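You operate a simulated robot arm through the tools that you are given. There is no shell and no other tool. Be economical: measure what you need, move in short steps, check, and stop when the job is done.

The job below is to be done with a simulated robot arm. You get a single attempt, and the scene is never put back.

Task
Check the sealed can with the teal band: push it to REJECT if low, else put it back.
Fine: turn the push air on before the check and leave it on; air level and the other cans stay untouched. Set down upright: what you pick out.

The check looks at the end state, three seconds after you hand in, the way a careful person would. Anything else that was tipped, shoved, dropped, spilled or broken makes it a failure.

Robot
A 6-joint arm with a fingered hand on a trunk, on a base that drives. Base frame: it is fixed to the floor where the robot stands at the start and does not move with it; the origin is under the middle of the robot, x ahead of it, y to its left, z up; the surface under the hand at the start is at about z = 860. Readings come in mm, rad, newtons and seconds.
With the tool pointing down near the work surface it reaches from about 340 to 800 mm from the robot's upright axis, wherever it stands. Its first joint turns from -2.007 to 2.007 rad. Places, roughly: black knob marked air level [600, 0, 900]; blue knob marked push air [600, 100, 900]; check spot of the reject pusher [500, 200, 900]; dented small can (6x6x9 cm) [600, 400, 900]; ram of the reject pusher [600, 200, 900]; red button marked push [400, 100, 900]; screen of the reject pusher [500, 0, 900]; white button marked check [500, 100, 900]. Payload 4 kg.
Tool frame: the origin (TCP) lies between the finger pads and is the grasp point; the fingertips stand 26 mm ahead of it; z points along the fingers, y is the line along which they close. Largest opening 164 mm; the body of the gripper starts 73 mm behind the TCP. The gripper is a hand of 5 fingers: y runs from the thumb to the fingers, the wrist lies at [0, 0, -239] in the tool frame, and closing takes about 1.5 s.
Orientation is told as [roll, pitch, yaw] about the base's x, y, z axes, in that order, counted from this pose: with the fingers straight down and closing along the base's y, the tool's x points along the base's -x, its y along +y and its z along -z.

Tools
- The arm moves only by the tool move_arm. Its argument "rows" is a list that holds one entry, the list of rows, each a list of 6 numbers: the shift along the tool's x, y, z in m, then the turn, a rotation vector about the tool's x, y, z in rad. In form: [[[dx, dy, dz, rx, ry, rz], ...]]. A call has 1 to 10 rows; each row is the pose to reach, as a shift and turn from the pose commanded when the call began, along the tool's axes at that moment. "claw" is the finger opening in m, from 0 to 0.164, set as the call begins (left out, the last holds). Each row takes 0.2 s and may step no farther than 50 mm and 0.15 rad from the row before; otherwise, or with a gripper value out of range, the whole call is refused. Where a pose cannot be reached the arm comes as near as it can. A force on the tool above 40 N (or 10 N above the force at the start of the call, whichever is more), or a blocked arm, ends the call early, and 0.2 s more pass. The fingers move at their own pace (about 45 mm/s each) and stop on an object; they squeeze with about 30 N. The grip force told is the motor's: it shows also when the fingers shut on nothing. Time passes only in rows, and 0.2 s behind the last, so rows that repeat a pose let the fingers close. The reply holds the time, the measured pose of the TCP, the force on the tool along the base axes, the opening and the grip force, in the units named above and with some noise, with the torque about the TCP (base axes, N m) and any sound that the robot's microphone picked up, and new pictures: "show" is both (left out), scene, wrist or none.
- Cameras (640 x 400 px; columns grow to the right, rows downward): "scene" is now at [29.4, 178.7, 1768.4]; the picture's right is [-0.18, -0.98, 0.00], its down [-0.73, 0.13, -0.67] and it looks along [0.66, -0.12, -0.74] (base axes); focal length 267 px, centre (320, 200). "wrist" rides on the gripper at [50, -70, -93] in the tool frame; the picture's right is [0.81, 0.59, 0.00], its down [-0.43, 0.60, -0.68] and it looks along [-0.40, 0.55, 0.74] (tool axes); focal length 270 px, centre (320, 200). There is no depth. A picture from a camera that has moved, and an enlarged one, comes with that camera's place and axes in the base frame and with its lens. The place of the scene camera against the robot may be out by one fixed shift of up to 25 mm in any direction.
- move_column(by): slides the trunk up (or, below 0, down) by that many mm; the arm and the scene camera ride with it, the base frame stays. It gives what a move gives, with no picture.
- roll_base(legs): drives the robot by 1 to 6 legs, each [ahead, left, turn to the left] in mm, mm and rad, along the robot's own axes; the way and the turn of a leg run together, so that a leg with both is an arc; at most 1500 mm and 3.142 rad a leg. The arm and the cameras ride along, it lands a little off, and it stops where it bumps. It gives what a move gives, and a new picture of the scene camera.
- set_fingers(finger1, finger2, finger3, finger4, thumb_bend): sets how far each is bent, from 0 (flat) to 1 (curled in); at 0.3 the hand is open as for a grip, at 0.7 the pads meet at the TCP. One left out holds its place. A second passes; each finger stops where it meets its share of the squeeze, and holds until it gets a number again. A gripper value or a shape takes the hand back. It gives what a move gives, with no picture; readings hold the bend of each and the force on the fingers (four entries, about 0 where the hand has none), thumb and palm.
- grasp_type(shape): the hand has 5 fingers and takes this shape, open, in about a second: jaw (thumb against the fingers, like two jaws); tri (thumb and two fingers); tip (a fingertip pinch); poke (one finger out to press); point (the index stretched); flat (the hand flat); cup (the hand cupped); fist (a fist). The gripper value then closes the fingers along that shape, each until it touches; the sizes above hold for jaw. It gives what a move gives, with no picture.
- head_to(pan, tilt): turns the head with the scene camera to pan (to the left, within 2.705 rad either way) and tilt (down, from -0.506 to 1.204), counted from straight ahead of the robot. It gives what a move gives, and a new picture of the scene camera.
- zoom(camera, box): a new picture of the part [left, top, right, bottom] of that camera's present view, enlarged. It takes no simulated time.
- hand_in(): hands the job in; it is judged then, once.

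Work in short steps. Places have to be worked out from the pictures, the camera data and where the tool is seen: move nearer, look again, correct. Check each grasp and each placing, and mend what went wrong. You have 120 turns and 260 pictures in all, those below and enlarged ones among them. Open the gripper and draw the arm clear of the work before you hand the job in, unless the task says otherwise; then end with one line.

The tools are called after "Call:" by a JSON object that holds its "fn" and its "kwargs". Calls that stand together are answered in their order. move_arm: Moves the arm, as the interface text tells. Its arguments: {"type":"object","properties":{"rows":{"type":"array","items":{"type":"array","items":{"type":"array","items":{"type":"number"}}}},"claw":{"type":"number"},"show":{"type":"string","enum":["both","scene","wrist","none"]}},"required":["rows"]} The other tools are called the same way: move_column (by) slides the trunk up or down; grasp_type (shape) gives the hand a shape; set_fingers (finger1, finger2, finger3, finger4, thumb_bend) moves the fingers one by one; roll_base (legs) drives the base; head_to (pan, tilt) turns the head that bears the scene camera; zoom (camera, box) takes an enlarged picture of a part of a camera's view; hand_in () hands the job in.

At the start:

```text
t: 0.0
position: [586.6, 119.3, 1216.8]
orientation: [0.0, 0.002, -0.001]
force: [-0.5, -0.2, -0.2]
torque: [0.03, 0.0, -0.01]
opening: 164.0
gripper_force: 0.0
shape: jaw
bend: [0.3, 0.3, 0.3, 0.3, 0.3]
finger forces: [0.1, 0.0, 0.0, 0.0, 0.0, 0.1]
trunk travel left (down, up): [-800.0, 190.0]
robot x, y, heading: [-0.2, 2.2, -0.005]
head pan, tilt: [-0.178, 0.831]
```

scene: 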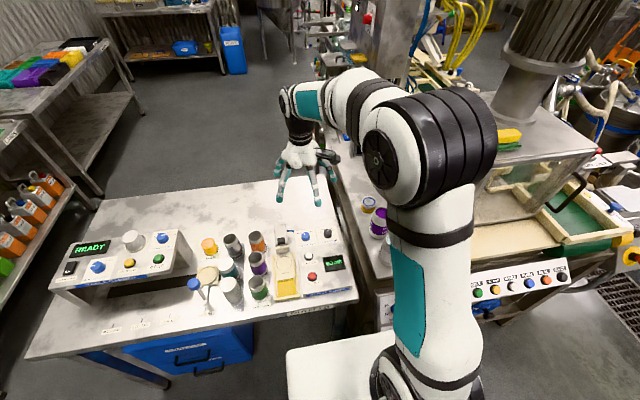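
wrist: 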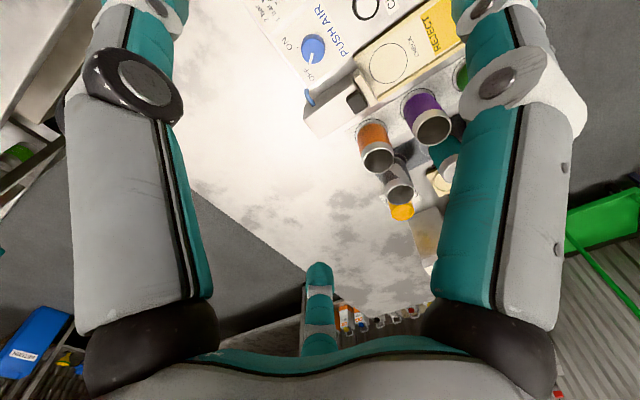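

Zooming into the scene to identify the pusher, cans and their bands.

Call:
{"fn": "zoom", "kwargs": {"camera": "scene", "box": [180, 210, 360, 322]}}

Call:
{"fn": "zoom", "kwargs": {"camera": "wrist", "box": [240, 0, 500, 240]}}

```text
3.56 times, centred on (270, 266) of scene
camera zoom: at [29.4, 178.7, 1768.4], right [-0.18, -0.98, 0.0], down [-0.73, 0.13, -0.67], along [0.66, -0.12, -0.74], focal length 950 px, centre (498, -35)
```

zoom: 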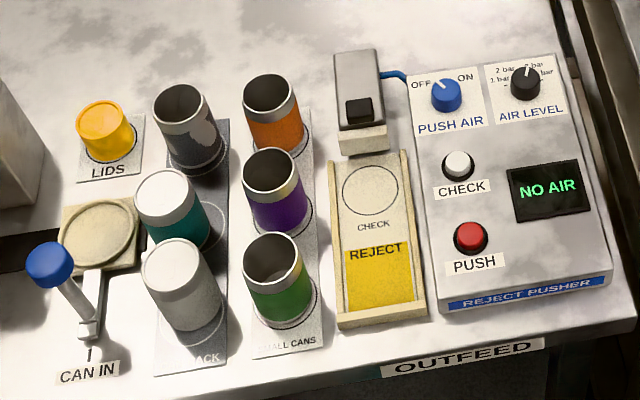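

```text
1.67 times, centred on (370, 120) of wrist
camera zoom: at [535.3, 50.3, 1311.6], right [-0.81, 0.59, 0.0], down [0.43, 0.6, 0.68], along [0.4, 0.55, -0.74], focal length 450 px, centre (237, 333)
```

zoom: 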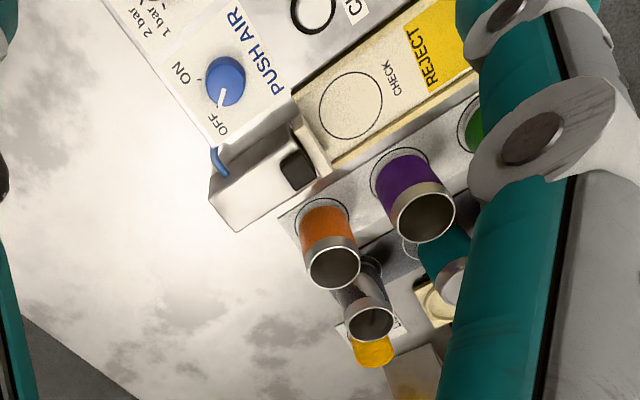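

The blue knob points to OFF, and its estimated place is (600,121). I take the tip-pinch shape for the knob and look at it.

Call:
{"fn": "grasp_type", "kwargs": {"shape": "tip"}}

Call:
{"fn": "move_arm", "kwargs": {"rows": [[[0, 0, 0.04, 0, 0, 0], [0, 0, 0.08, 0, 0, 0], [0, 0, 0.12, 0, 0, 0], [0, 0, 0.12, 0, 0, 0]]], "claw": 0.08}}

```text
t: 0.9
position: [586.2, 119.2, 1217.5]
orientation: [-0.001, -0.001, 0.001]
force: [1.1, -0.8, 0.1]
torque: [0.01, 0.0, 0.03]
opening: 163.9
gripper_force: 0.1
shape: tip
bend: [0.14, 0.3, 0.3, 0.14, 0.3]
finger forces: [0.0, 0.0, 0.0, 0.0, 0.1, 0.1]
trunk travel left (down, up): [-800.0, 190.0]
robot x, y, heading: [2.0, -1.2, -0.006]
head pan, tilt: [-0.178, 0.831]
```

```text
t: 1.9
position: [587.8, 119.5, 1097.1]
orientation: [0.0, 0.0, -0.001]
force: [-0.3, -0.2, 0.0]
torque: [0.0, 0.0, 0.03]
opening: 80.7
gripper_force: 0.0
shape: tip
bend: [0.14, 0.37, 0.37, 0.14, 0.7]
finger forces: [0.0, 0.0, 0.1, 0.0, 0.0, 0.1]
trunk travel left (down, up): [-800.0, 190.0]
robot x, y, heading: [-5.2, 0.1, 0.007]
head pan, tilt: [-0.178, 0.831]
camera scene: at [28.7, 178.6, 1768.4], right [-0.18, -0.98, 0.0], down [-0.73, 0.13, -0.67], along [0.66, -0.12, -0.74], focal length 267 px, centre (320, 200)
camera wrist: at [536.3, 51.5, 1191.6], right [-0.81, 0.59, 0.0], down [0.43, 0.6, 0.68], along [0.4, 0.55, -0.74], focal length 270 px, centre (320, 200)
```

scene: 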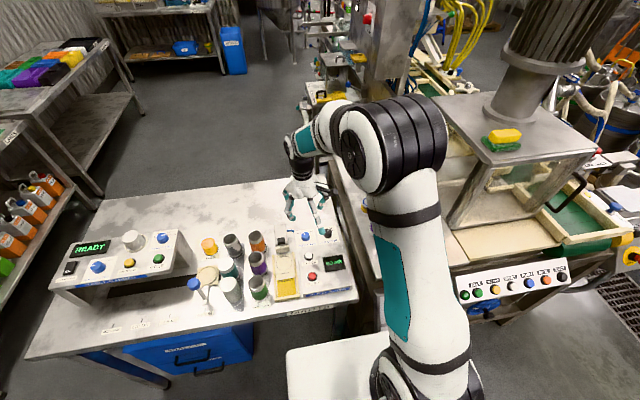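
wrist: 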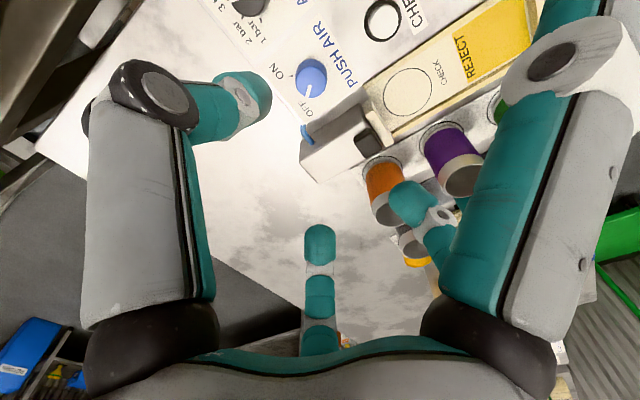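

Curl the outer fingers out of the way and half-open the thumb and middle pair, then come nearer above the knob.

Call:
{"fn": "set_fingers", "kwargs": {"finger1": 1, "finger4": 1, "finger2": 0.5, "finger3": 0.5, "thumb_bend": 0.5}}

Call:
{"fn": "move_arm", "kwargs": {"rows": [[[-0.012, 0.002, 0.04, 0, 0, 0], [-0.012, 0.002, 0.08, 0, 0, 0], [-0.012, 0.002, 0.1, 0, 0, 0]]]}}

Call:
{"fn": "zoom", "kwargs": {"camera": "scene", "box": [240, 170, 370, 300]}}

```text
t: 2.9
position: [587.7, 120.0, 1097.8]
orientation: [0.0, 0.001, -0.001]
force: [-0.3, -0.1, 0.3]
torque: [-0.01, 0.01, -0.02]
opening: 38.2
gripper_force: 0.0
shape: fingers
bend: [0.76, 0.5, 0.5, 0.76, 0.5]
finger forces: [0.0, 0.0, 0.0, 0.1, 0.0, 0.0]
trunk travel left (down, up): [-800.0, 190.0]
robot x, y, heading: [0.3, -2.1, -0.001]
head pan, tilt: [-0.178, 0.831]
```

```text
t: 3.7
position: [597.9, 124.2, 996.1]
orientation: [0.001, 0.001, 0.0]
force: [-0.6, -0.4, 0.5]
torque: [-0.01, 0.0, 0.01]
opening: 38.1
gripper_force: 0.1
shape: fingers
bend: [0.76, 0.5, 0.5, 0.76, 0.5]
finger forces: [0.0, 0.0, 0.0, 0.0, 0.1, 0.0]
trunk travel left (down, up): [-800.0, 190.0]
robot x, y, heading: [-0.9, -0.6, -0.001]
head pan, tilt: [-0.178, 0.831]
camera scene: at [30.1, 178.9, 1768.4], right [-0.18, -0.98, 0.0], down [-0.73, 0.13, -0.67], along [0.66, -0.12, -0.74], focal length 267 px, centre (320, 200)
camera wrist: at [546.8, 55.5, 1089.6], right [-0.81, 0.59, 0.0], down [0.43, 0.6, 0.68], along [0.4, 0.55, -0.74], focal length 270 px, centre (320, 200)
```

scene: 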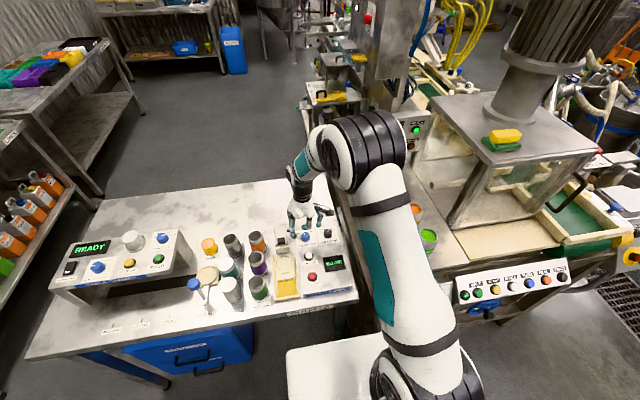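
wrist: 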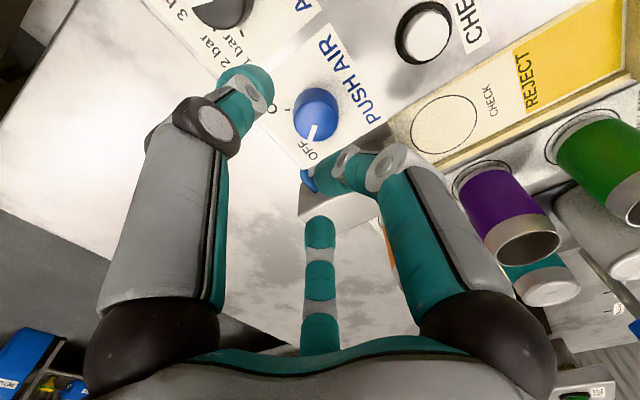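

```text
3.08 times, centred on (305, 235) of scene
camera zoom: at [30.1, 178.9, 1768.4], right [-0.18, -0.98, 0.0], down [-0.73, 0.13, -0.67], along [0.66, -0.12, -0.74], focal length 822 px, centre (366, 92)
```

zoom: 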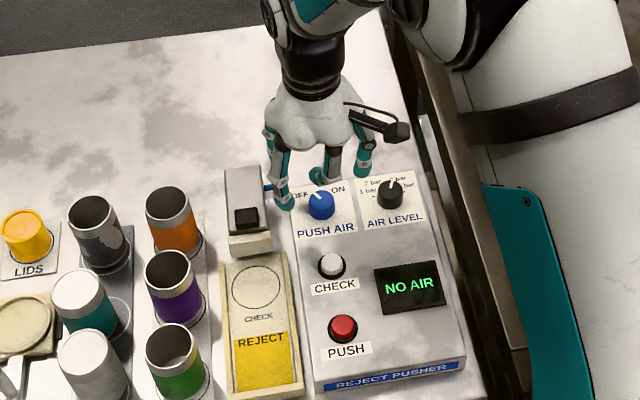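

To understand the fingers, I close the pinch in air and look.

Call:
{"fn": "set_fingers", "kwargs": {"finger2": 0.65, "finger3": 0.65, "thumb_bend": 0.65}}

Call:
{"fn": "zoom", "kwargs": {"camera": "wrist", "box": [0, 0, 640, 400]}}

Call:
{"fn": "zoom", "kwargs": {"camera": "scene", "box": [270, 170, 350, 250]}}

```text
t: 4.7
position: [595.9, 124.3, 996.6]
orientation: [-0.001, -0.001, 0.0]
force: [-0.4, -0.1, -0.6]
torque: [0.02, 0.0, 0.01]
opening: 7.8
gripper_force: 0.1
shape: fingers
bend: [0.76, 0.65, 0.65, 0.76, 0.65]
finger forces: [0.0, 0.1, 0.0, 0.0, 0.0, 0.0]
trunk travel left (down, up): [-800.0, 190.0]
robot x, y, heading: [2.0, -0.5, -0.002]
head pan, tilt: [-0.178, 0.831]
```

```text
1.00 times, centred on (320, 200) of wrist (not enlarged: the box is as wide or as high as the picture)
camera zoom: at [546.3, 55.4, 1090.0], right [-0.81, 0.59, 0.0], down [0.43, 0.6, 0.68], along [0.4, 0.55, -0.74], focal length 270 px, centre (320, 200)
```

zoom: 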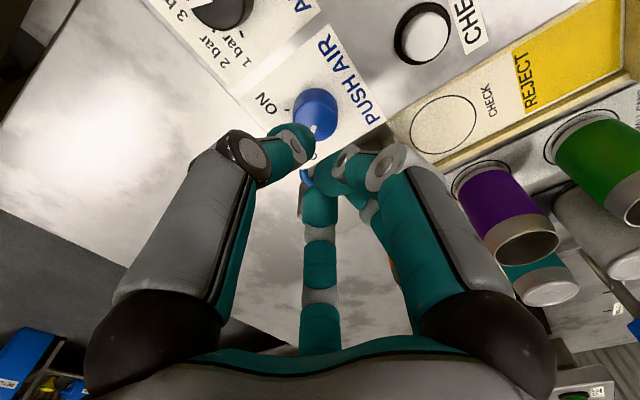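

```text
5.00 times, centred on (310, 210) of scene
camera zoom: at [29.4, 178.7, 1768.4], right [-0.18, -0.98, 0.0], down [-0.73, 0.13, -0.67], along [0.66, -0.12, -0.74], focal length 1336 px, centre (370, 150)
```

zoom: 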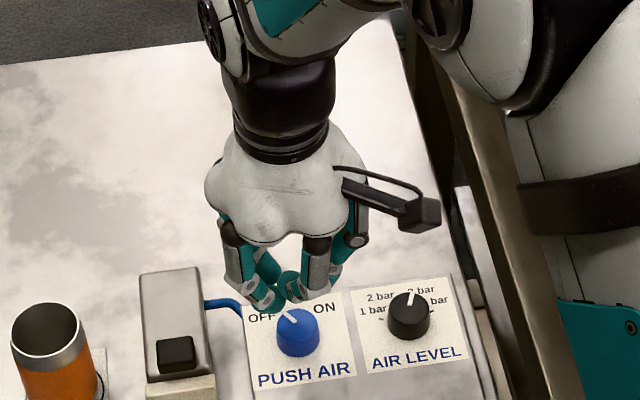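

The tips do surround the TCP axis. I set all digits to an equal moderate opening to see clearance around the knob.

Call:
{"fn": "grasp_type", "kwargs": {"shape": "tri"}}

Call:
{"fn": "move_arm", "kwargs": {"rows": [[[0, 0, 0, 0, 0, 0], [0, 0, 0, 0, 0, 0], [0, 0, 0, 0, 0, 0], [0, 0, 0, 0, 0, 0], [0, 0, 0, 0, 0, 0], [0, 0, 0, 0, 0, 0], [0, 0, 0, 0, 0, 0]]], "claw": 0.055, "show": "wrist"}}

Call:
{"fn": "zoom", "kwargs": {"camera": "scene", "box": [270, 170, 350, 250]}}

```text
t: 5.6
position: [597.3, 124.2, 995.0]
orientation: [0.0, 0.001, -0.001]
force: [0.1, 0.1, 0.0]
torque: [-0.02, 0.01, 0.0]
opening: 163.8
gripper_force: 0.1
shape: tri
bend: [0.14, 0.3, 0.3, 0.14, 0.3]
finger forces: [0.0, 0.1, 0.1, 0.0, 0.0, 0.1]
trunk travel left (down, up): [-800.0, 190.0]
robot x, y, heading: [1.3, 4.3, -0.001]
head pan, tilt: [-0.178, 0.831]
```

```text
t: 7.2
position: [596.5, 123.5, 995.5]
orientation: [0.0, 0.0, -0.001]
force: [0.6, 0.0, 0.3]
torque: [0.01, 0.0, 0.0]
opening: 55.3
gripper_force: 0.0
shape: tri
bend: [0.14, 0.45, 0.45, 0.14, 0.7]
finger forces: [0.0, 0.0, 0.0, 0.0, 0.0, 0.0]
trunk travel left (down, up): [-800.0, 190.0]
robot x, y, heading: [-5.1, -5.0, -0.003]
head pan, tilt: [-0.178, 0.831]
camera wrist: at [546.3, 55.4, 1090.0], right [-0.81, 0.59, 0.0], down [0.43, 0.6, 0.68], along [0.4, 0.55, -0.74], focal length 270 px, centre (320, 200)
```

wrist: 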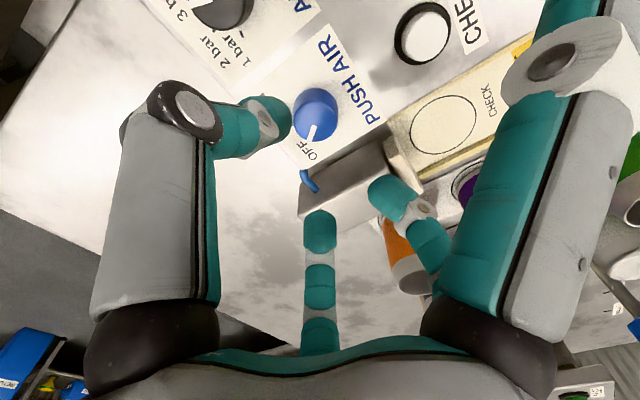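

```text
5.00 times, centred on (310, 210) of scene
camera zoom: at [29.5, 178.7, 1768.4], right [-0.18, -0.98, 0.0], down [-0.73, 0.13, -0.67], along [0.66, -0.12, -0.74], focal length 1336 px, centre (370, 150)
```

zoom: 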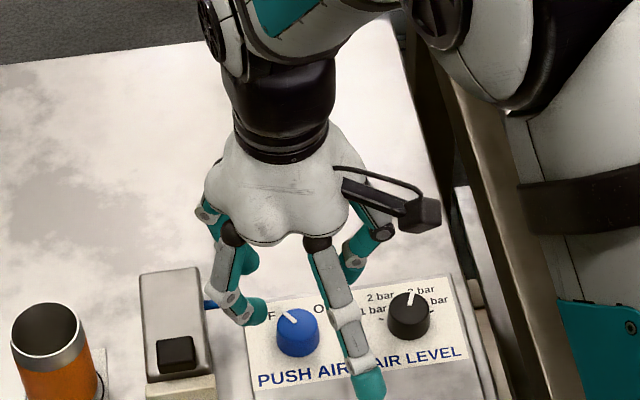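

The outer finger is sticking out in tri. Try the jaw shape at a moderate opening, the documented mode.

Call:
{"fn": "grasp_type", "kwargs": {"shape": "jaw"}}

Call:
{"fn": "move_arm", "kwargs": {"rows": [[[0, 0, 0, 0, 0, 0], [0, 0, 0, 0, 0, 0], [0, 0, 0, 0, 0, 0], [0, 0, 0, 0, 0, 0], [0, 0, 0, 0, 0, 0], [0, 0, 0, 0, 0, 0], [0, 0, 0, 0, 0, 0]]], "claw": 0.055, "show": "wrist"}}

Call:
{"fn": "zoom", "kwargs": {"camera": "scene", "box": [270, 170, 350, 250]}}

```text
t: 8.1
position: [596.8, 124.7, 996.6]
orientation: [-0.001, -0.001, 0.0]
force: [-0.1, -0.4, -0.1]
torque: [-0.04, 0.0, -0.01]
opening: 164.1
gripper_force: 0.1
shape: jaw
bend: [0.3, 0.3, 0.3, 0.3, 0.3]
finger forces: [0.1, 0.0, 0.0, 0.0, 0.0, 0.0]
trunk travel left (down, up): [-800.0, 190.0]
robot x, y, heading: [-1.9, -0.3, 0.001]
head pan, tilt: [-0.178, 0.831]
```

```text
t: 9.7
position: [596.3, 124.7, 996.2]
orientation: [-0.001, 0.0, -0.001]
force: [-0.9, 0.6, -0.2]
torque: [-0.02, -0.01, -0.02]
opening: 55.3
gripper_force: 0.1
shape: jaw
bend: [0.45, 0.45, 0.45, 0.45, 0.7]
finger forces: [0.1, 0.1, 0.0, 0.0, 0.1, 0.0]
trunk travel left (down, up): [-800.0, 190.0]
robot x, y, heading: [2.0, -2.4, -0.0]
head pan, tilt: [-0.178, 0.831]
camera wrist: at [546.3, 55.4, 1090.0], right [-0.81, 0.59, 0.0], down [0.43, 0.6, 0.68], along [0.4, 0.55, -0.74], focal length 270 px, centre (320, 200)
```

wrist: 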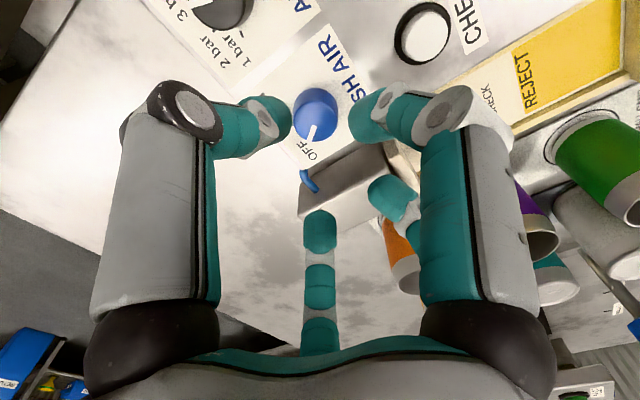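

```text
5.00 times, centred on (310, 210) of scene
camera zoom: at [29.5, 178.7, 1768.4], right [-0.18, -0.98, 0.0], down [-0.73, 0.13, -0.67], along [0.66, -0.12, -0.74], focal length 1336 px, centre (370, 150)
```

zoom: 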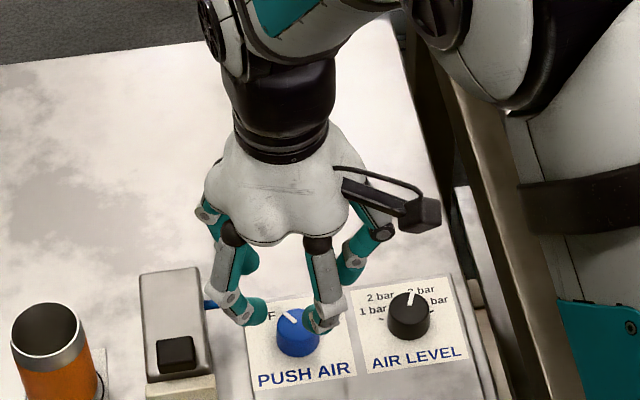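

In jaw shape the digits form a ring around the TCP, fitting the knob (≈31 mm dia at (599,121), top ≈ 908). Descend so that tips are just around the knob top.

Call:
{"fn": "move_arm", "kwargs": {"rows": [[[-0.0025, -0.0035, 0.03, 0, 0, 0], [-0.0025, -0.0035, 0.06, 0, 0, 0], [-0.0025, -0.0035, 0.06, 0, 0, 0]]]}}

Call:
{"fn": "zoom", "kwargs": {"camera": "scene", "box": [270, 190, 350, 250]}}

```text
t: 10.5
position: [600.1, 118.2, 937.5]
orientation: [-0.001, 0.001, 0.001]
force: [1.0, -0.6, 0.2]
torque: [-0.01, 0.01, 0.01]
opening: 55.5
gripper_force: 0.0
shape: jaw
bend: [0.45, 0.45, 0.45, 0.45, 0.7]
finger forces: [0.1, 0.0, 0.0, 0.1, 0.0, 0.0]
trunk travel left (down, up): [-800.0, 190.0]
robot x, y, heading: [-1.0, -3.4, -0.0]
head pan, tilt: [-0.178, 0.831]
camera scene: at [29.3, 178.7, 1768.4], right [-0.18, -0.98, 0.0], down [-0.73, 0.13, -0.67], along [0.66, -0.12, -0.74], focal length 267 px, centre (320, 200)
camera wrist: at [550.0, 49.6, 1031.1], right [-0.81, 0.59, 0.0], down [0.43, 0.6, 0.68], along [0.4, 0.55, -0.74], focal length 270 px, centre (320, 200)
```

scene: 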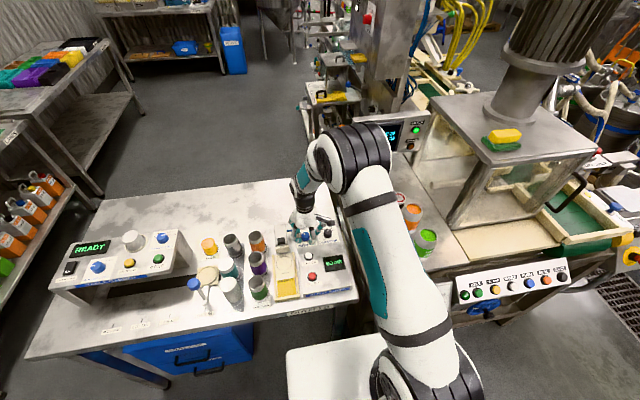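
wrist: 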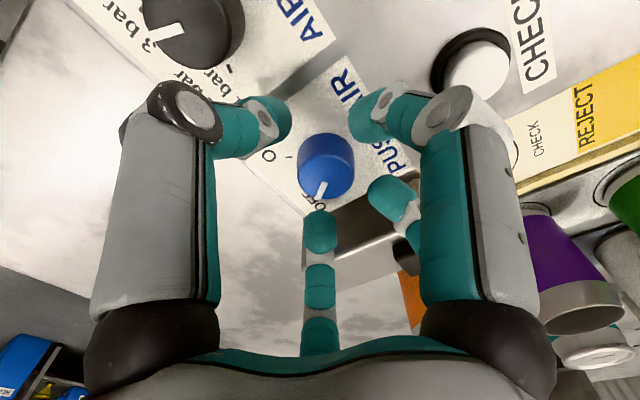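

```text
6.67 times, centred on (310, 220) of scene
camera zoom: at [29.3, 178.7, 1768.4], right [-0.18, -0.98, 0.0], down [-0.73, 0.13, -0.67], along [0.66, -0.12, -0.74], focal length 1782 px, centre (387, 67)
```

zoom: 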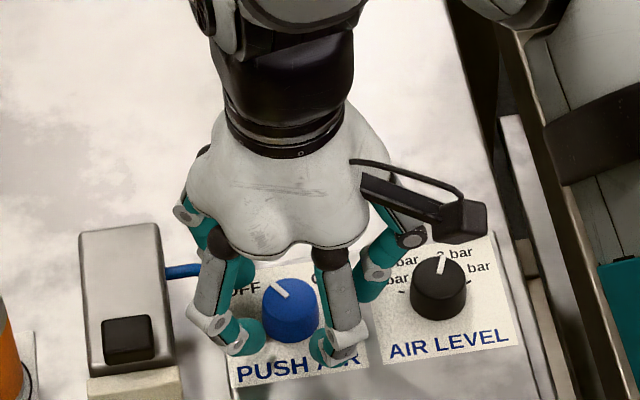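

Knob at about (600,122), inside the ring. Go down 18 mm more, shifted 3 mm to +y, and look.

Call:
{"fn": "move_arm", "kwargs": {"rows": [[[0, 0.003, 0.01, 0, 0, 0], [0, 0.003, 0.018, 0, 0, 0], [0, 0.003, 0.018, 0, 0, 0]]], "show": "wrist"}}

Call:
{"fn": "zoom", "kwargs": {"camera": "scene", "box": [270, 190, 350, 250]}}

```text
t: 11.3
position: [600.6, 121.5, 922.1]
orientation: [0.001, -0.006, 0.0]
force: [0.6, 0.1, 22.7]
torque: [-0.09, 0.19, 0.06]
opening: 56.1
gripper_force: 0.2
shape: jaw
bend: [0.45, 0.45, 0.45, 0.45, 0.7]
finger forces: [6.3, 5.3, 3.1, 3.2, 5.2, 0.0]
trunk travel left (down, up): [-800.0, 190.0]
robot x, y, heading: [3.0, -1.2, -0.004]
head pan, tilt: [-0.178, 0.831]
camera wrist: at [549.5, 53.0, 1016.0], right [-0.81, 0.59, 0.0], down [0.43, 0.59, 0.68], along [0.4, 0.55, -0.73], focal length 270 px, centre (320, 200)
```

wrist: 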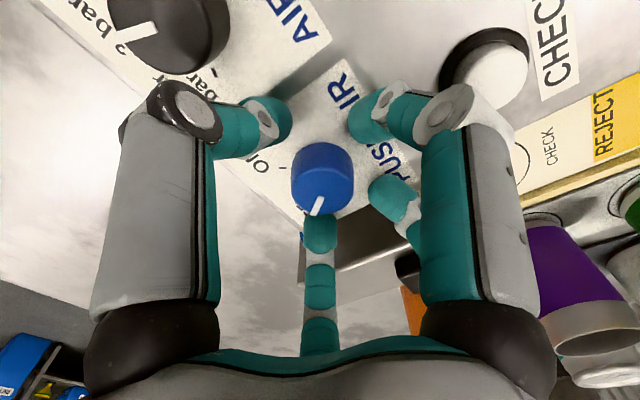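

```text
6.67 times, centred on (310, 220) of scene
camera zoom: at [26.9, 178.2, 1768.9], right [-0.18, -0.98, 0.0], down [-0.73, 0.13, -0.67], along [0.66, -0.12, -0.74], focal length 1782 px, centre (387, 67)
```

zoom: 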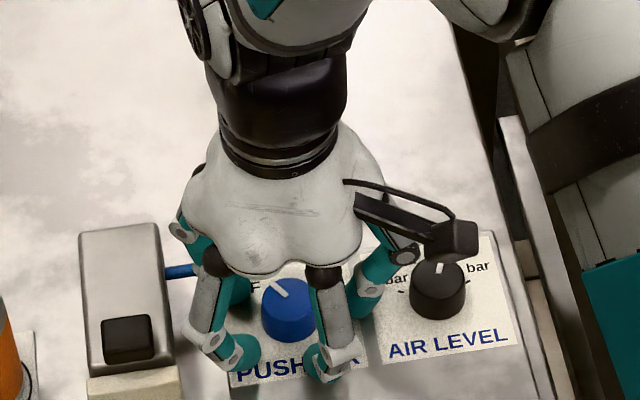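

All tips touch the panel (z≈896). Lift 5 mm and close on the knob.

Call:
{"fn": "move_arm", "kwargs": {"rows": [[[0, 0.0, -0.006, 0, 0, 0], [0, 0.0, -0.006, 0, 0, 0]]], "show": "none"}}

Call:
{"fn": "move_arm", "kwargs": {"rows": [[[0, 0, 0, 0, 0, 0], [0, 0, 0, 0, 0, 0], [0, 0, 0, 0, 0, 0], [0, 0, 0, 0, 0, 0], [0, 0, 0, 0, 0, 0]]], "claw": 0.015, "show": "wrist"}}

Call:
{"fn": "zoom", "kwargs": {"camera": "scene", "box": [270, 190, 350, 250]}}

```text
t: 11.9
position: [599.7, 120.9, 924.3]
orientation: [0.001, 0.001, 0.0]
force: [0.4, -0.7, 0.4]
torque: [-0.02, -0.01, -0.03]
opening: 55.0
gripper_force: 0.0
shape: jaw
bend: [0.45, 0.45, 0.45, 0.45, 0.7]
finger forces: [0.0, 0.0, 0.0, 0.0, 0.0, 0.0]
trunk travel left (down, up): [-800.0, 190.0]
robot x, y, heading: [1.0, 2.1, 0.004]
head pan, tilt: [-0.178, 0.831]
```

```text
t: 13.1
position: [600.7, 120.6, 925.9]
orientation: [-0.002, 0.0, -0.001]
force: [-0.1, 0.5, -4.3]
torque: [0.08, 0.03, 0.0]
opening: 24.0
gripper_force: 30.1
shape: jaw
bend: [0.77, 0.57, 0.57, 0.77, 0.7]
finger forces: [26.8, 27.5, 27.1, 26.2, 26.5, 0.0]
trunk travel left (down, up): [-800.0, 190.0]
robot x, y, heading: [-0.3, -0.7, 0.003]
head pan, tilt: [-0.178, 0.831]
camera wrist: at [549.6, 52.8, 1019.2], right [-0.81, 0.59, 0.0], down [0.43, 0.6, 0.68], along [0.4, 0.55, -0.74], focal length 270 px, centre (320, 200)
```

wrist: 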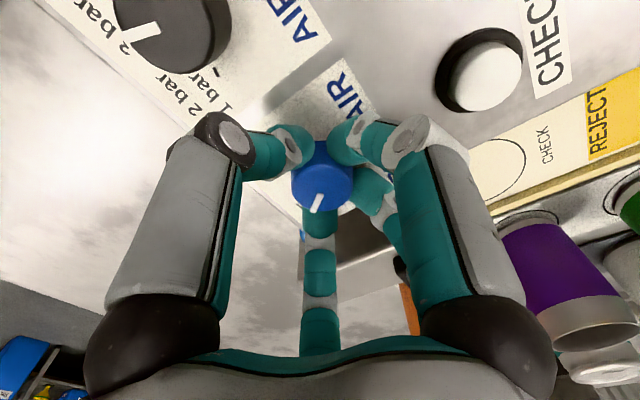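

```text
6.67 times, centred on (310, 220) of scene
camera zoom: at [29.9, 179.0, 1768.3], right [-0.18, -0.98, 0.0], down [-0.73, 0.13, -0.67], along [0.66, -0.12, -0.74], focal length 1782 px, centre (387, 67)
```

zoom: 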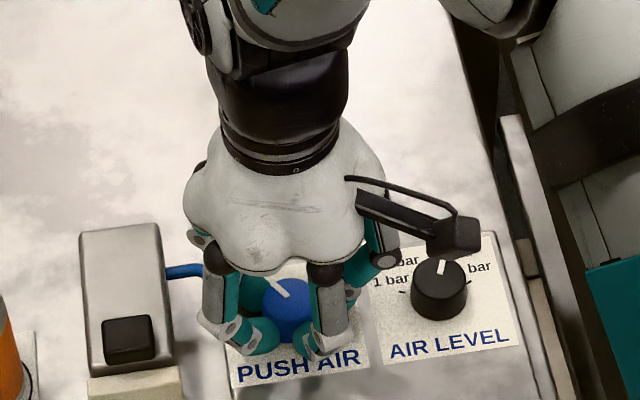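

Knob is held by all digits. Turn clockwise (tool +z) by 0.75 rad and check.

Call:
{"fn": "move_arm", "kwargs": {"rows": [[[0, 0, 0, 0, 0, 0.14], [0, 0, 0, 0, 0, 0.28], [0, 0, 0, 0, 0, 0.42], [0, 0, 0, 0, 0, 0.56], [0, 0, 0, 0, 0, 0.7], [0, 0, 0, 0, 0, 0.84], [0, 0, 0, 0, 0, 0.84]]], "show": "wrist"}}

Call:
{"fn": "zoom", "kwargs": {"camera": "scene", "box": [270, 190, 350, 280]}}

```text
t: 14.7
position: [599.2, 122.1, 926.0]
orientation: [-0.001, 0.001, -0.842]
force: [-2.1, 5.5, -8.1]
torque: [0.15, 0.06, 0.04]
opening: 24.1
gripper_force: 30.4
shape: jaw
bend: [0.77, 0.57, 0.57, 0.77, 0.7]
finger forces: [29.0, 29.3, 26.6, 25.3, 26.0, 0.1]
trunk travel left (down, up): [-800.0, 190.0]
robot x, y, heading: [1.9, 0.3, 0.003]
head pan, tilt: [-0.178, 0.831]
camera wrist: at [513.8, 113.6, 1019.4], right [-0.1, 0.99, 0.0], down [0.73, 0.07, 0.68], along [0.67, 0.07, -0.74], focal length 270 px, centre (320, 200)
```

wrist: 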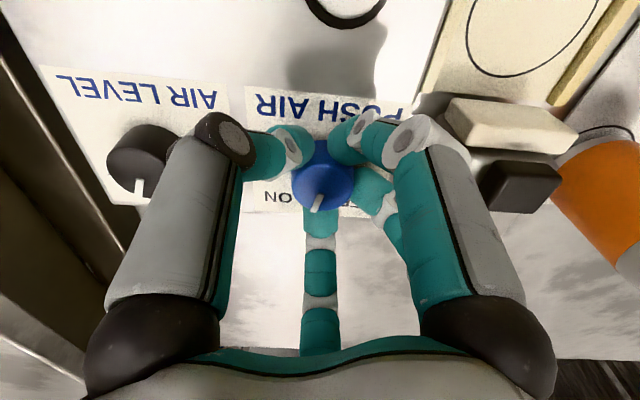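

```text
4.44 times, centred on (310, 235) of scene
camera zoom: at [29.9, 179.8, 1768.2], right [-0.18, -0.98, 0.0], down [-0.73, 0.13, -0.67], along [0.66, -0.12, -0.74], focal length 1188 px, centre (364, 44)
```

zoom: 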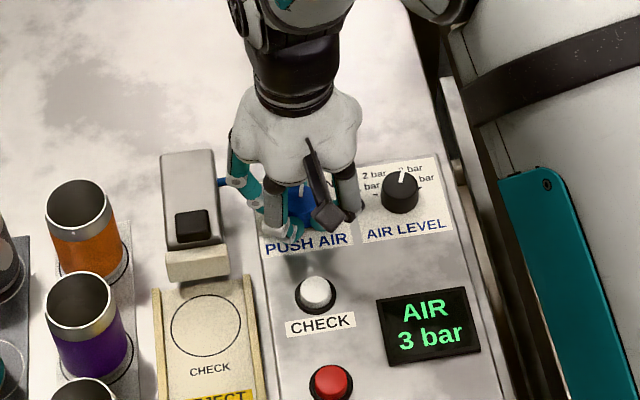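

The screen shows AIR 3 bar; pointer is midway, so continue to the ON mark.

Call:
{"fn": "move_arm", "kwargs": {"rows": [[[0, 0, 0, 0, 0, 0.14], [0, 0, 0, 0, 0, 0.28], [0, 0, 0, 0, 0, 0.42], [0, 0, 0, 0, 0, 0.56], [0, 0, 0, 0, 0, 0.68], [0, 0, 0, 0, 0, 0.68]]], "show": "wrist"}}

Call:
{"fn": "zoom", "kwargs": {"camera": "scene", "box": [270, 190, 350, 280]}}

```text
t: 16.1
position: [599.6, 120.7, 926.4]
orientation: [-0.001, -0.001, -1.522]
force: [-7.3, -4.1, -7.5]
torque: [0.06, 0.27, 0.23]
opening: 23.9
gripper_force: 29.8
shape: jaw
bend: [0.57, 0.57, 0.77, 0.77, 0.7]
finger forces: [33.8, 28.2, 24.4, 23.3, 32.6, 0.0]
trunk travel left (down, up): [-800.0, 190.0]
robot x, y, heading: [0.9, 1.9, 0.002]
head pan, tilt: [-0.178, 0.831]
camera wrist: at [527.6, 168.0, 1019.1], right [0.55, 0.84, 0.0], down [0.62, -0.4, 0.68], along [0.57, -0.37, -0.74], focal length 270 px, centre (320, 200)
```

wrist: 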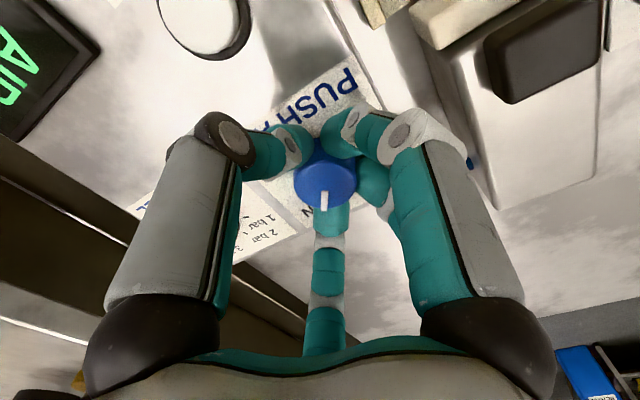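

```text
4.44 times, centred on (310, 235) of scene
camera zoom: at [29.3, 178.1, 1768.4], right [-0.18, -0.98, 0.0], down [-0.73, 0.13, -0.67], along [0.66, -0.12, -0.74], focal length 1188 px, centre (364, 44)
```

zoom: 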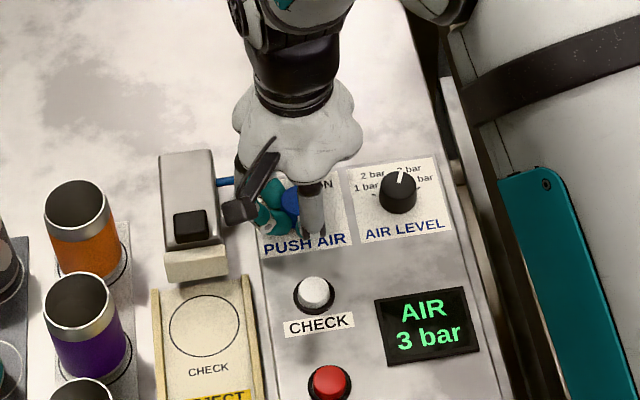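

Knob sits at its ON end. Release slightly, then lift straight up.

Call:
{"fn": "move_arm", "kwargs": {"rows": [[[0, 0, 0, 0, 0, 0], [0, 0, 0, 0, 0, 0], [0, 0, 0, 0, 0, 0], [0, 0, 0, 0, 0, 0], [0, 0, 0, 0, 0, 0]]], "claw": 0.055, "show": "none"}}

Call:
{"fn": "move_arm", "kwargs": {"rows": [[[0, 0, -0.04, 0, 0, 0], [0, 0, -0.09, 0, 0, 0], [0, 0, -0.14, 0, 0, 0.0], [0, 0, -0.19, 0, 0, 0], [0, 0, -0.22, 0, 0, -0.14], [0, 0, -0.22, 0, 0, -0.28], [0, 0, -0.22, 0, 0, -0.42], [0, 0, -0.22, 0, 0, -0.56], [0, 0, -0.22, 0, 0, -0.7], [0, 0, -0.22, 0, 0, -0.84]]]}}

Call:
{"fn": "zoom", "kwargs": {"camera": "scene", "box": [200, 190, 350, 310]}}

```text
t: 17.3
position: [601.7, 121.7, 925.8]
orientation: [-0.001, 0.001, -1.521]
force: [0.2, -0.6, -0.4]
torque: [0.02, -0.01, -0.02]
opening: 54.7
gripper_force: 0.1
shape: jaw
bend: [0.46, 0.46, 0.46, 0.46, 0.7]
finger forces: [0.0, 0.0, 0.0, 0.0, 0.0, 0.0]
trunk travel left (down, up): [-800.0, 190.0]
robot x, y, heading: [2.2, -2.8, 0.003]
head pan, tilt: [-0.178, 0.831]
```

```text
t: 19.5
position: [600.8, 121.1, 1144.6]
orientation: [0.002, 0.0, -0.677]
force: [0.6, 0.4, 0.7]
torque: [-0.01, 0.0, 0.02]
opening: 54.7
gripper_force: 0.0
shape: jaw
bend: [0.46, 0.46, 0.46, 0.46, 0.7]
finger forces: [0.0, 0.0, 0.1, 0.0, 0.1, 0.0]
trunk travel left (down, up): [-800.0, 190.0]
robot x, y, heading: [0.0, 1.1, 0.006]
head pan, tilt: [-0.178, 0.831]
camera scene: at [29.5, 178.7, 1768.4], right [-0.18, -0.98, 0.0], down [-0.73, 0.13, -0.67], along [0.66, -0.12, -0.74], focal length 267 px, centre (320, 200)
camera wrist: at [517.2, 98.6, 1239.3], right [-0.26, 0.97, 0.0], down [0.71, 0.19, 0.68], along [0.65, 0.18, -0.74], focal length 270 px, centre (320, 200)
```

scene: 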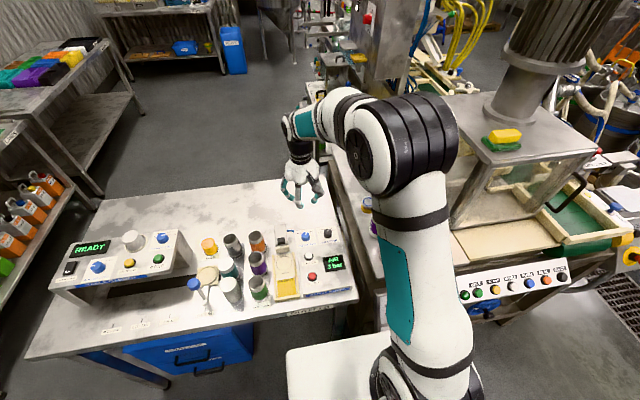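
wrist: 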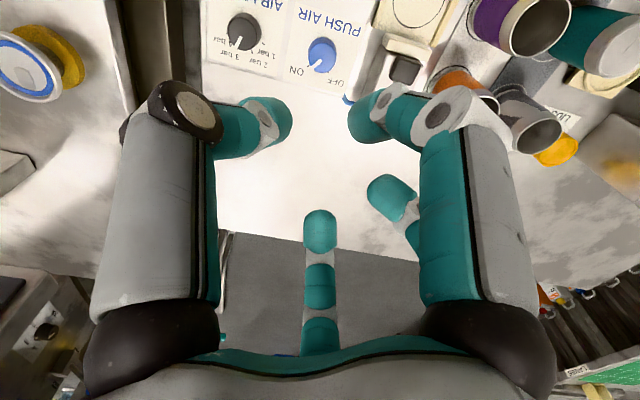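

```text
3.33 times, centred on (275, 250) of scene
camera zoom: at [29.5, 178.7, 1768.4], right [-0.18, -0.98, 0.0], down [-0.73, 0.13, -0.67], along [0.66, -0.12, -0.74], focal length 891 px, centre (470, 33)
```

zoom: 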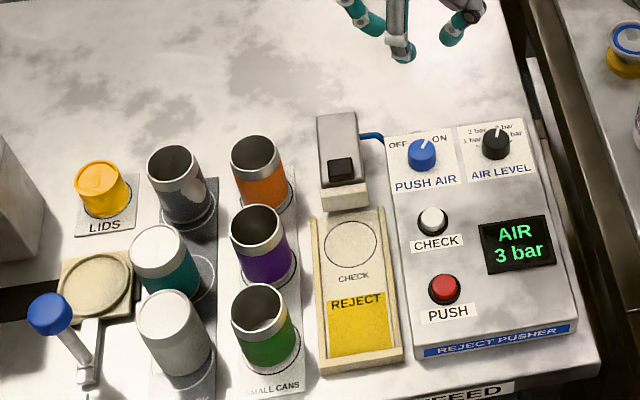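

Push air is ON (AIR 3 bar). Now move the wrist camera over the teal can to measure it and its neighbours.

Call:
{"fn": "move_arm", "kwargs": {"rows": [[[0.041, 0.018, 0, 0, 0, -0.113], [0.081, 0.037, 0, 0, 0, -0.226], [0.122, 0.055, 0, 0, 0, -0.339], [0.163, 0.074, 0, 0, 0, -0.451], [0.203, 0.092, 0, 0, 0, -0.564], [0.244, 0.111, 0, 0, 0, -0.677], [0.244, 0.111, 0, 0, 0, -0.677]]], "claw": 0.164, "show": "wrist"}}

Call:
{"fn": "zoom", "kwargs": {"camera": "wrist", "box": [170, 0, 490, 200]}}

```text
t: 21.1
position: [483.0, 364.0, 1147.9]
orientation: [0.0, 0.001, 0.0]
force: [0.5, -0.1, -0.2]
torque: [0.0, -0.02, -0.01]
opening: 164.0
gripper_force: 0.1
shape: jaw
bend: [0.3, 0.3, 0.3, 0.3, 0.3]
finger forces: [0.1, 0.1, 0.0, 0.1, 0.0, 0.0]
trunk travel left (down, up): [-800.0, 190.0]
robot x, y, heading: [0.8, -2.2, -0.003]
head pan, tilt: [-0.178, 0.831]
camera wrist: at [431.9, 294.9, 1240.5], right [-0.81, 0.59, 0.0], down [0.43, 0.59, 0.68], along [0.4, 0.55, -0.74], focal length 270 px, centre (320, 200)
```

wrist: 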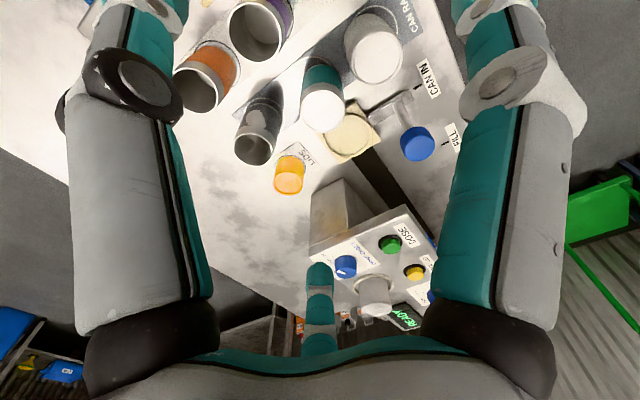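

```text
2.00 times, centred on (330, 100) of wrist
camera zoom: at [431.9, 294.9, 1240.5], right [-0.81, 0.59, 0.0], down [0.43, 0.59, 0.68], along [0.4, 0.55, -0.74], focal length 541 px, centre (300, 400)
```

zoom: 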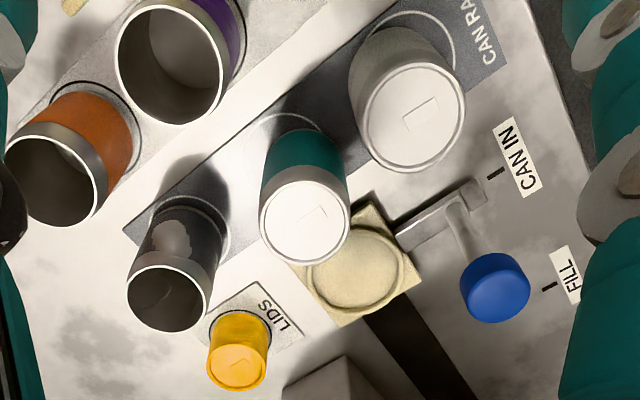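

Teal can is at about (508,402), white at (435,391), dented at (605,393). I position above it with yaw +0.464 so that a gap between digits faces the near white can, tips still above the cans.

Call:
{"fn": "move_arm", "kwargs": {"rows": [[[-0.012, 0.018, 0.03, 0, 0, -0.12], [-0.025, 0.038, 0.06, 0, 0, -0.24], [-0.025, 0.038, 0.09, 0, 0, -0.36], [-0.025, 0.038, 0.12, 0, 0, -0.464], [-0.025, 0.038, 0.13, 0, 0, -0.464], [-0.025, 0.038, 0.13, 0, 0, -0.464], [-0.025, 0.038, 0.13, 0, 0, -0.464]]], "claw": 0.08}}

Call:
{"fn": "zoom", "kwargs": {"camera": "scene", "box": [180, 190, 300, 310]}}

```text
t: 22.7
position: [504.2, 400.0, 1014.6]
orientation: [0.0, 0.0, 0.462]
force: [0.6, 0.4, 0.1]
torque: [-0.03, 0.0, -0.01]
opening: 80.5
gripper_force: 0.1
shape: jaw
bend: [0.37, 0.37, 0.37, 0.37, 0.7]
finger forces: [0.0, 0.1, 0.1, 0.0, 0.0, 0.0]
trunk travel left (down, up): [-800.0, 190.0]
robot x, y, heading: [-1.2, -1.5, -0.004]
head pan, tilt: [-0.178, 0.831]
camera scene: at [29.3, 178.8, 1768.4], right [-0.18, -0.98, 0.0], down [-0.73, 0.13, -0.67], along [0.66, -0.12, -0.74], focal length 267 px, centre (320, 200)
camera wrist: at [489.9, 315.9, 1108.1], right [-0.99, 0.17, 0.0], down [0.12, 0.73, 0.68], along [0.11, 0.67, -0.74], focal length 270 px, centre (320, 200)
```

scene: 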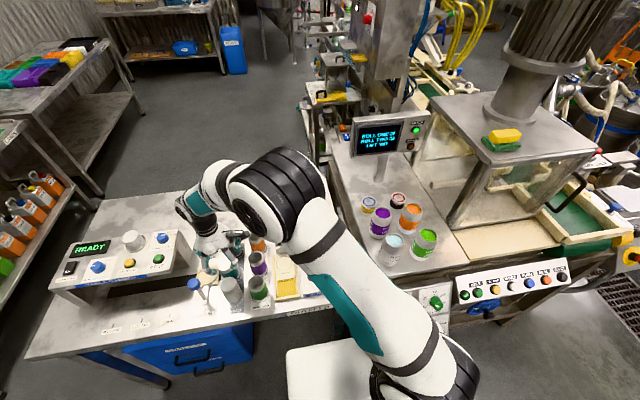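
wrist: 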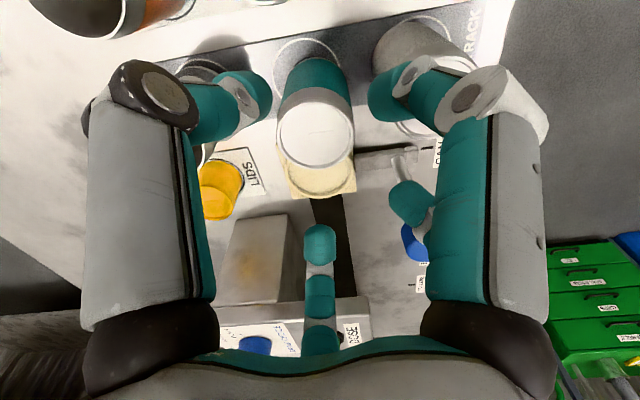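

```text
3.33 times, centred on (240, 250) of scene
camera zoom: at [29.3, 178.8, 1768.4], right [-0.18, -0.98, 0.0], down [-0.73, 0.13, -0.67], along [0.66, -0.12, -0.74], focal length 891 px, centre (587, 33)
```

zoom: 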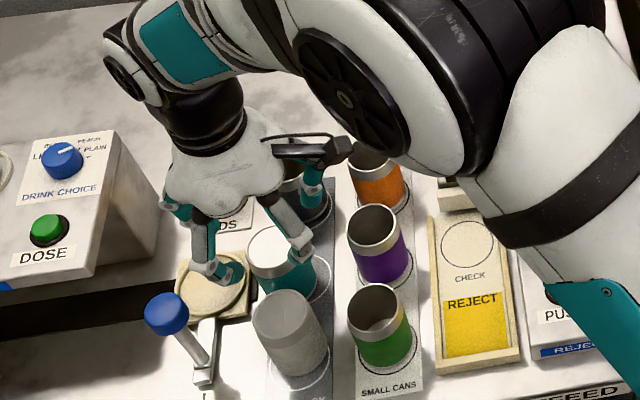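

Can axis about (506,399), nearly under the TCP. Small centring correction, and descend 35 mm to bring tips just at the lid level; then look.

Call:
{"fn": "move_arm", "kwargs": {"rows": [[[-0.001, -0.003, 0.01, 0, 0, 0], [-0.001, -0.003, 0.025, 0, 0, 0], [-0.001, -0.003, 0.035, 0, 0, 0], [-0.001, -0.003, 0.035, 0, 0, 0]]], "show": "wrist"}}

Call:
{"fn": "zoom", "kwargs": {"camera": "scene", "box": [200, 220, 280, 310]}}

```text
t: 23.7
position: [507.9, 397.3, 979.4]
orientation: [0.0, 0.0, 0.461]
force: [0.5, 0.0, 0.6]
torque: [0.0, -0.02, -0.01]
opening: 80.5
gripper_force: 0.2
shape: jaw
bend: [0.37, 0.37, 0.37, 0.37, 0.7]
finger forces: [0.0, 0.1, 0.1, 0.0, 0.0, 0.1]
trunk travel left (down, up): [-800.0, 190.0]
robot x, y, heading: [3.9, -0.1, 0.003]
head pan, tilt: [-0.178, 0.831]
camera wrist: at [493.6, 312.4, 1074.4], right [-0.99, 0.17, 0.0], down [0.12, 0.73, 0.68], along [0.11, 0.67, -0.74], focal length 270 px, centre (320, 200)
```

wrist: 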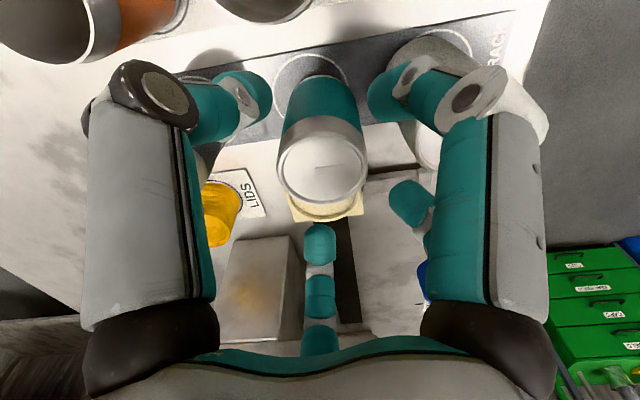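

```text
4.44 times, centred on (240, 265) of scene
camera zoom: at [29.3, 178.8, 1768.4], right [-0.18, -0.98, 0.0], down [-0.73, 0.13, -0.67], along [0.66, -0.12, -0.74], focal length 1188 px, centre (676, -89)
```

zoom: 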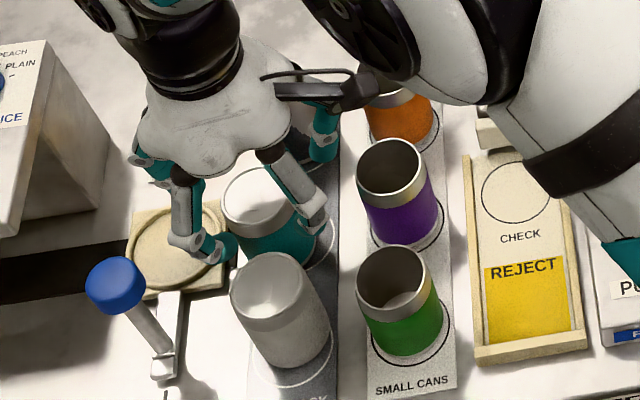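

The lid is centred between the digits. Descend 24 mm so the tips hold the upper part of the can, knuckles above neighbours.

Call:
{"fn": "move_arm", "kwargs": {"rows": [[[0, 0, 0.012, 0, 0, 0], [0, 0, 0.024, 0, 0, 0], [0, 0, 0.024, 0, 0, 0]]], "show": "wrist"}}

Call:
{"fn": "zoom", "kwargs": {"camera": "scene", "box": [200, 220, 280, 310]}}

```text
t: 24.5
position: [507.1, 397.2, 957.3]
orientation: [0.0, 0.0, 0.46]
force: [-1.1, 0.0, -0.6]
torque: [0.02, 0.01, -0.01]
opening: 80.6
gripper_force: 0.1
shape: jaw
bend: [0.37, 0.37, 0.37, 0.37, 0.7]
finger forces: [0.1, 0.0, 0.1, 0.0, 0.0, 0.0]
trunk travel left (down, up): [-800.0, 190.0]
robot x, y, heading: [-2.3, 0.7, -0.002]
head pan, tilt: [-0.178, 0.831]
camera wrist: at [493.1, 312.3, 1049.8], right [-0.99, 0.17, 0.0], down [0.12, 0.73, 0.68], along [0.11, 0.67, -0.74], focal length 270 px, centre (320, 200)
```

wrist: 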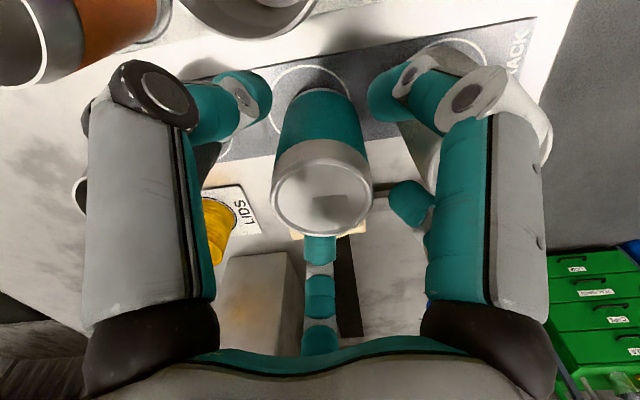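

```text
4.44 times, centred on (240, 265) of scene
camera zoom: at [29.3, 178.8, 1768.4], right [-0.18, -0.98, 0.0], down [-0.73, 0.13, -0.67], along [0.66, -0.12, -0.74], focal length 1188 px, centre (676, -89)
```

zoom: 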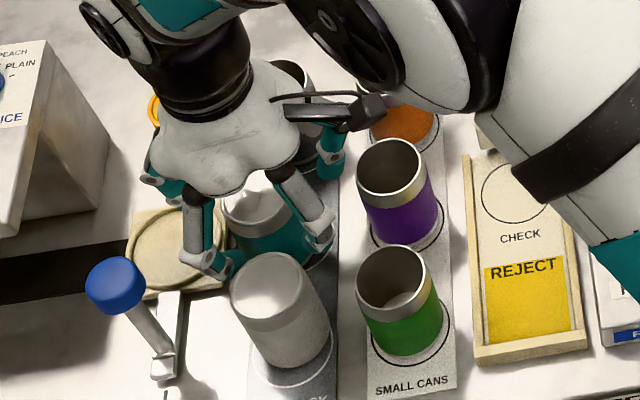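

Clear on all sides. Close on the can.

Call:
{"fn": "move_arm", "kwargs": {"rows": [[[0, 0, 0, 0, 0, 0], [0, 0, 0, 0, 0, 0], [0, 0, 0, 0, 0, 0], [0, 0, 0, 0, 0, 0], [0, 0, 0, 0, 0, 0], [0, 0, 0, 0, 0, 0]]], "claw": 0.035, "show": "wrist"}}

Call:
{"fn": "zoom", "kwargs": {"camera": "scene", "box": [200, 220, 280, 310]}}

```text
t: 25.9
position: [507.9, 397.3, 955.8]
orientation: [0.0, -0.001, 0.462]
force: [-0.6, -0.1, 0.9]
torque: [0.01, 0.02, 0.02]
opening: 45.9
gripper_force: 30.2
shape: jaw
bend: [0.49, 0.48, 0.48, 0.49, 0.7]
finger forces: [26.5, 27.1, 27.0, 26.6, 26.9, 0.0]
trunk travel left (down, up): [-800.0, 190.0]
robot x, y, heading: [-2.6, 1.9, 0.002]
head pan, tilt: [-0.178, 0.831]
camera wrist: at [493.3, 312.4, 1049.8], right [-0.99, 0.17, 0.0], down [0.12, 0.73, 0.68], along [0.11, 0.67, -0.74], focal length 270 px, centre (320, 200)
```

wrist: 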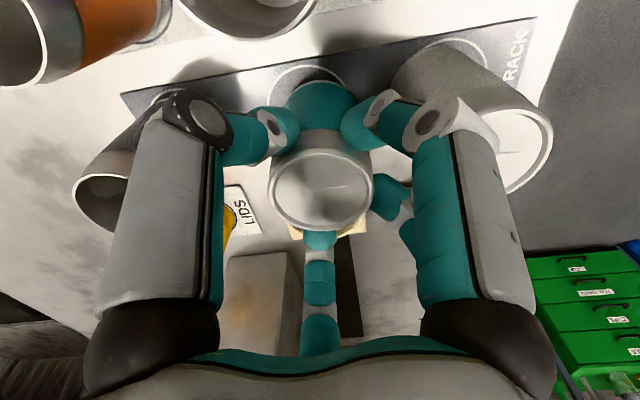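

```text
4.44 times, centred on (240, 265) of scene
camera zoom: at [29.5, 178.9, 1768.4], right [-0.18, -0.98, 0.0], down [-0.73, 0.13, -0.67], along [0.66, -0.12, -0.74], focal length 1188 px, centre (676, -89)
```

zoom: 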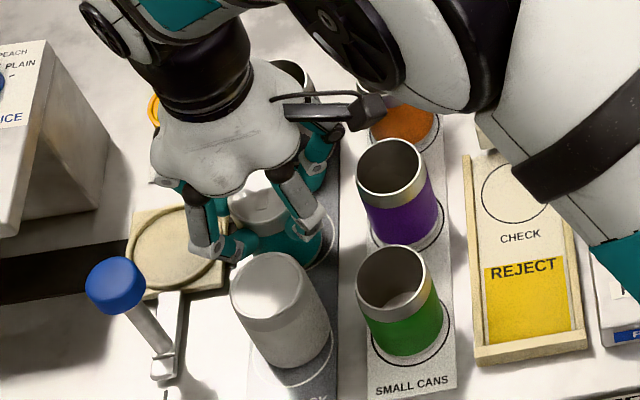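

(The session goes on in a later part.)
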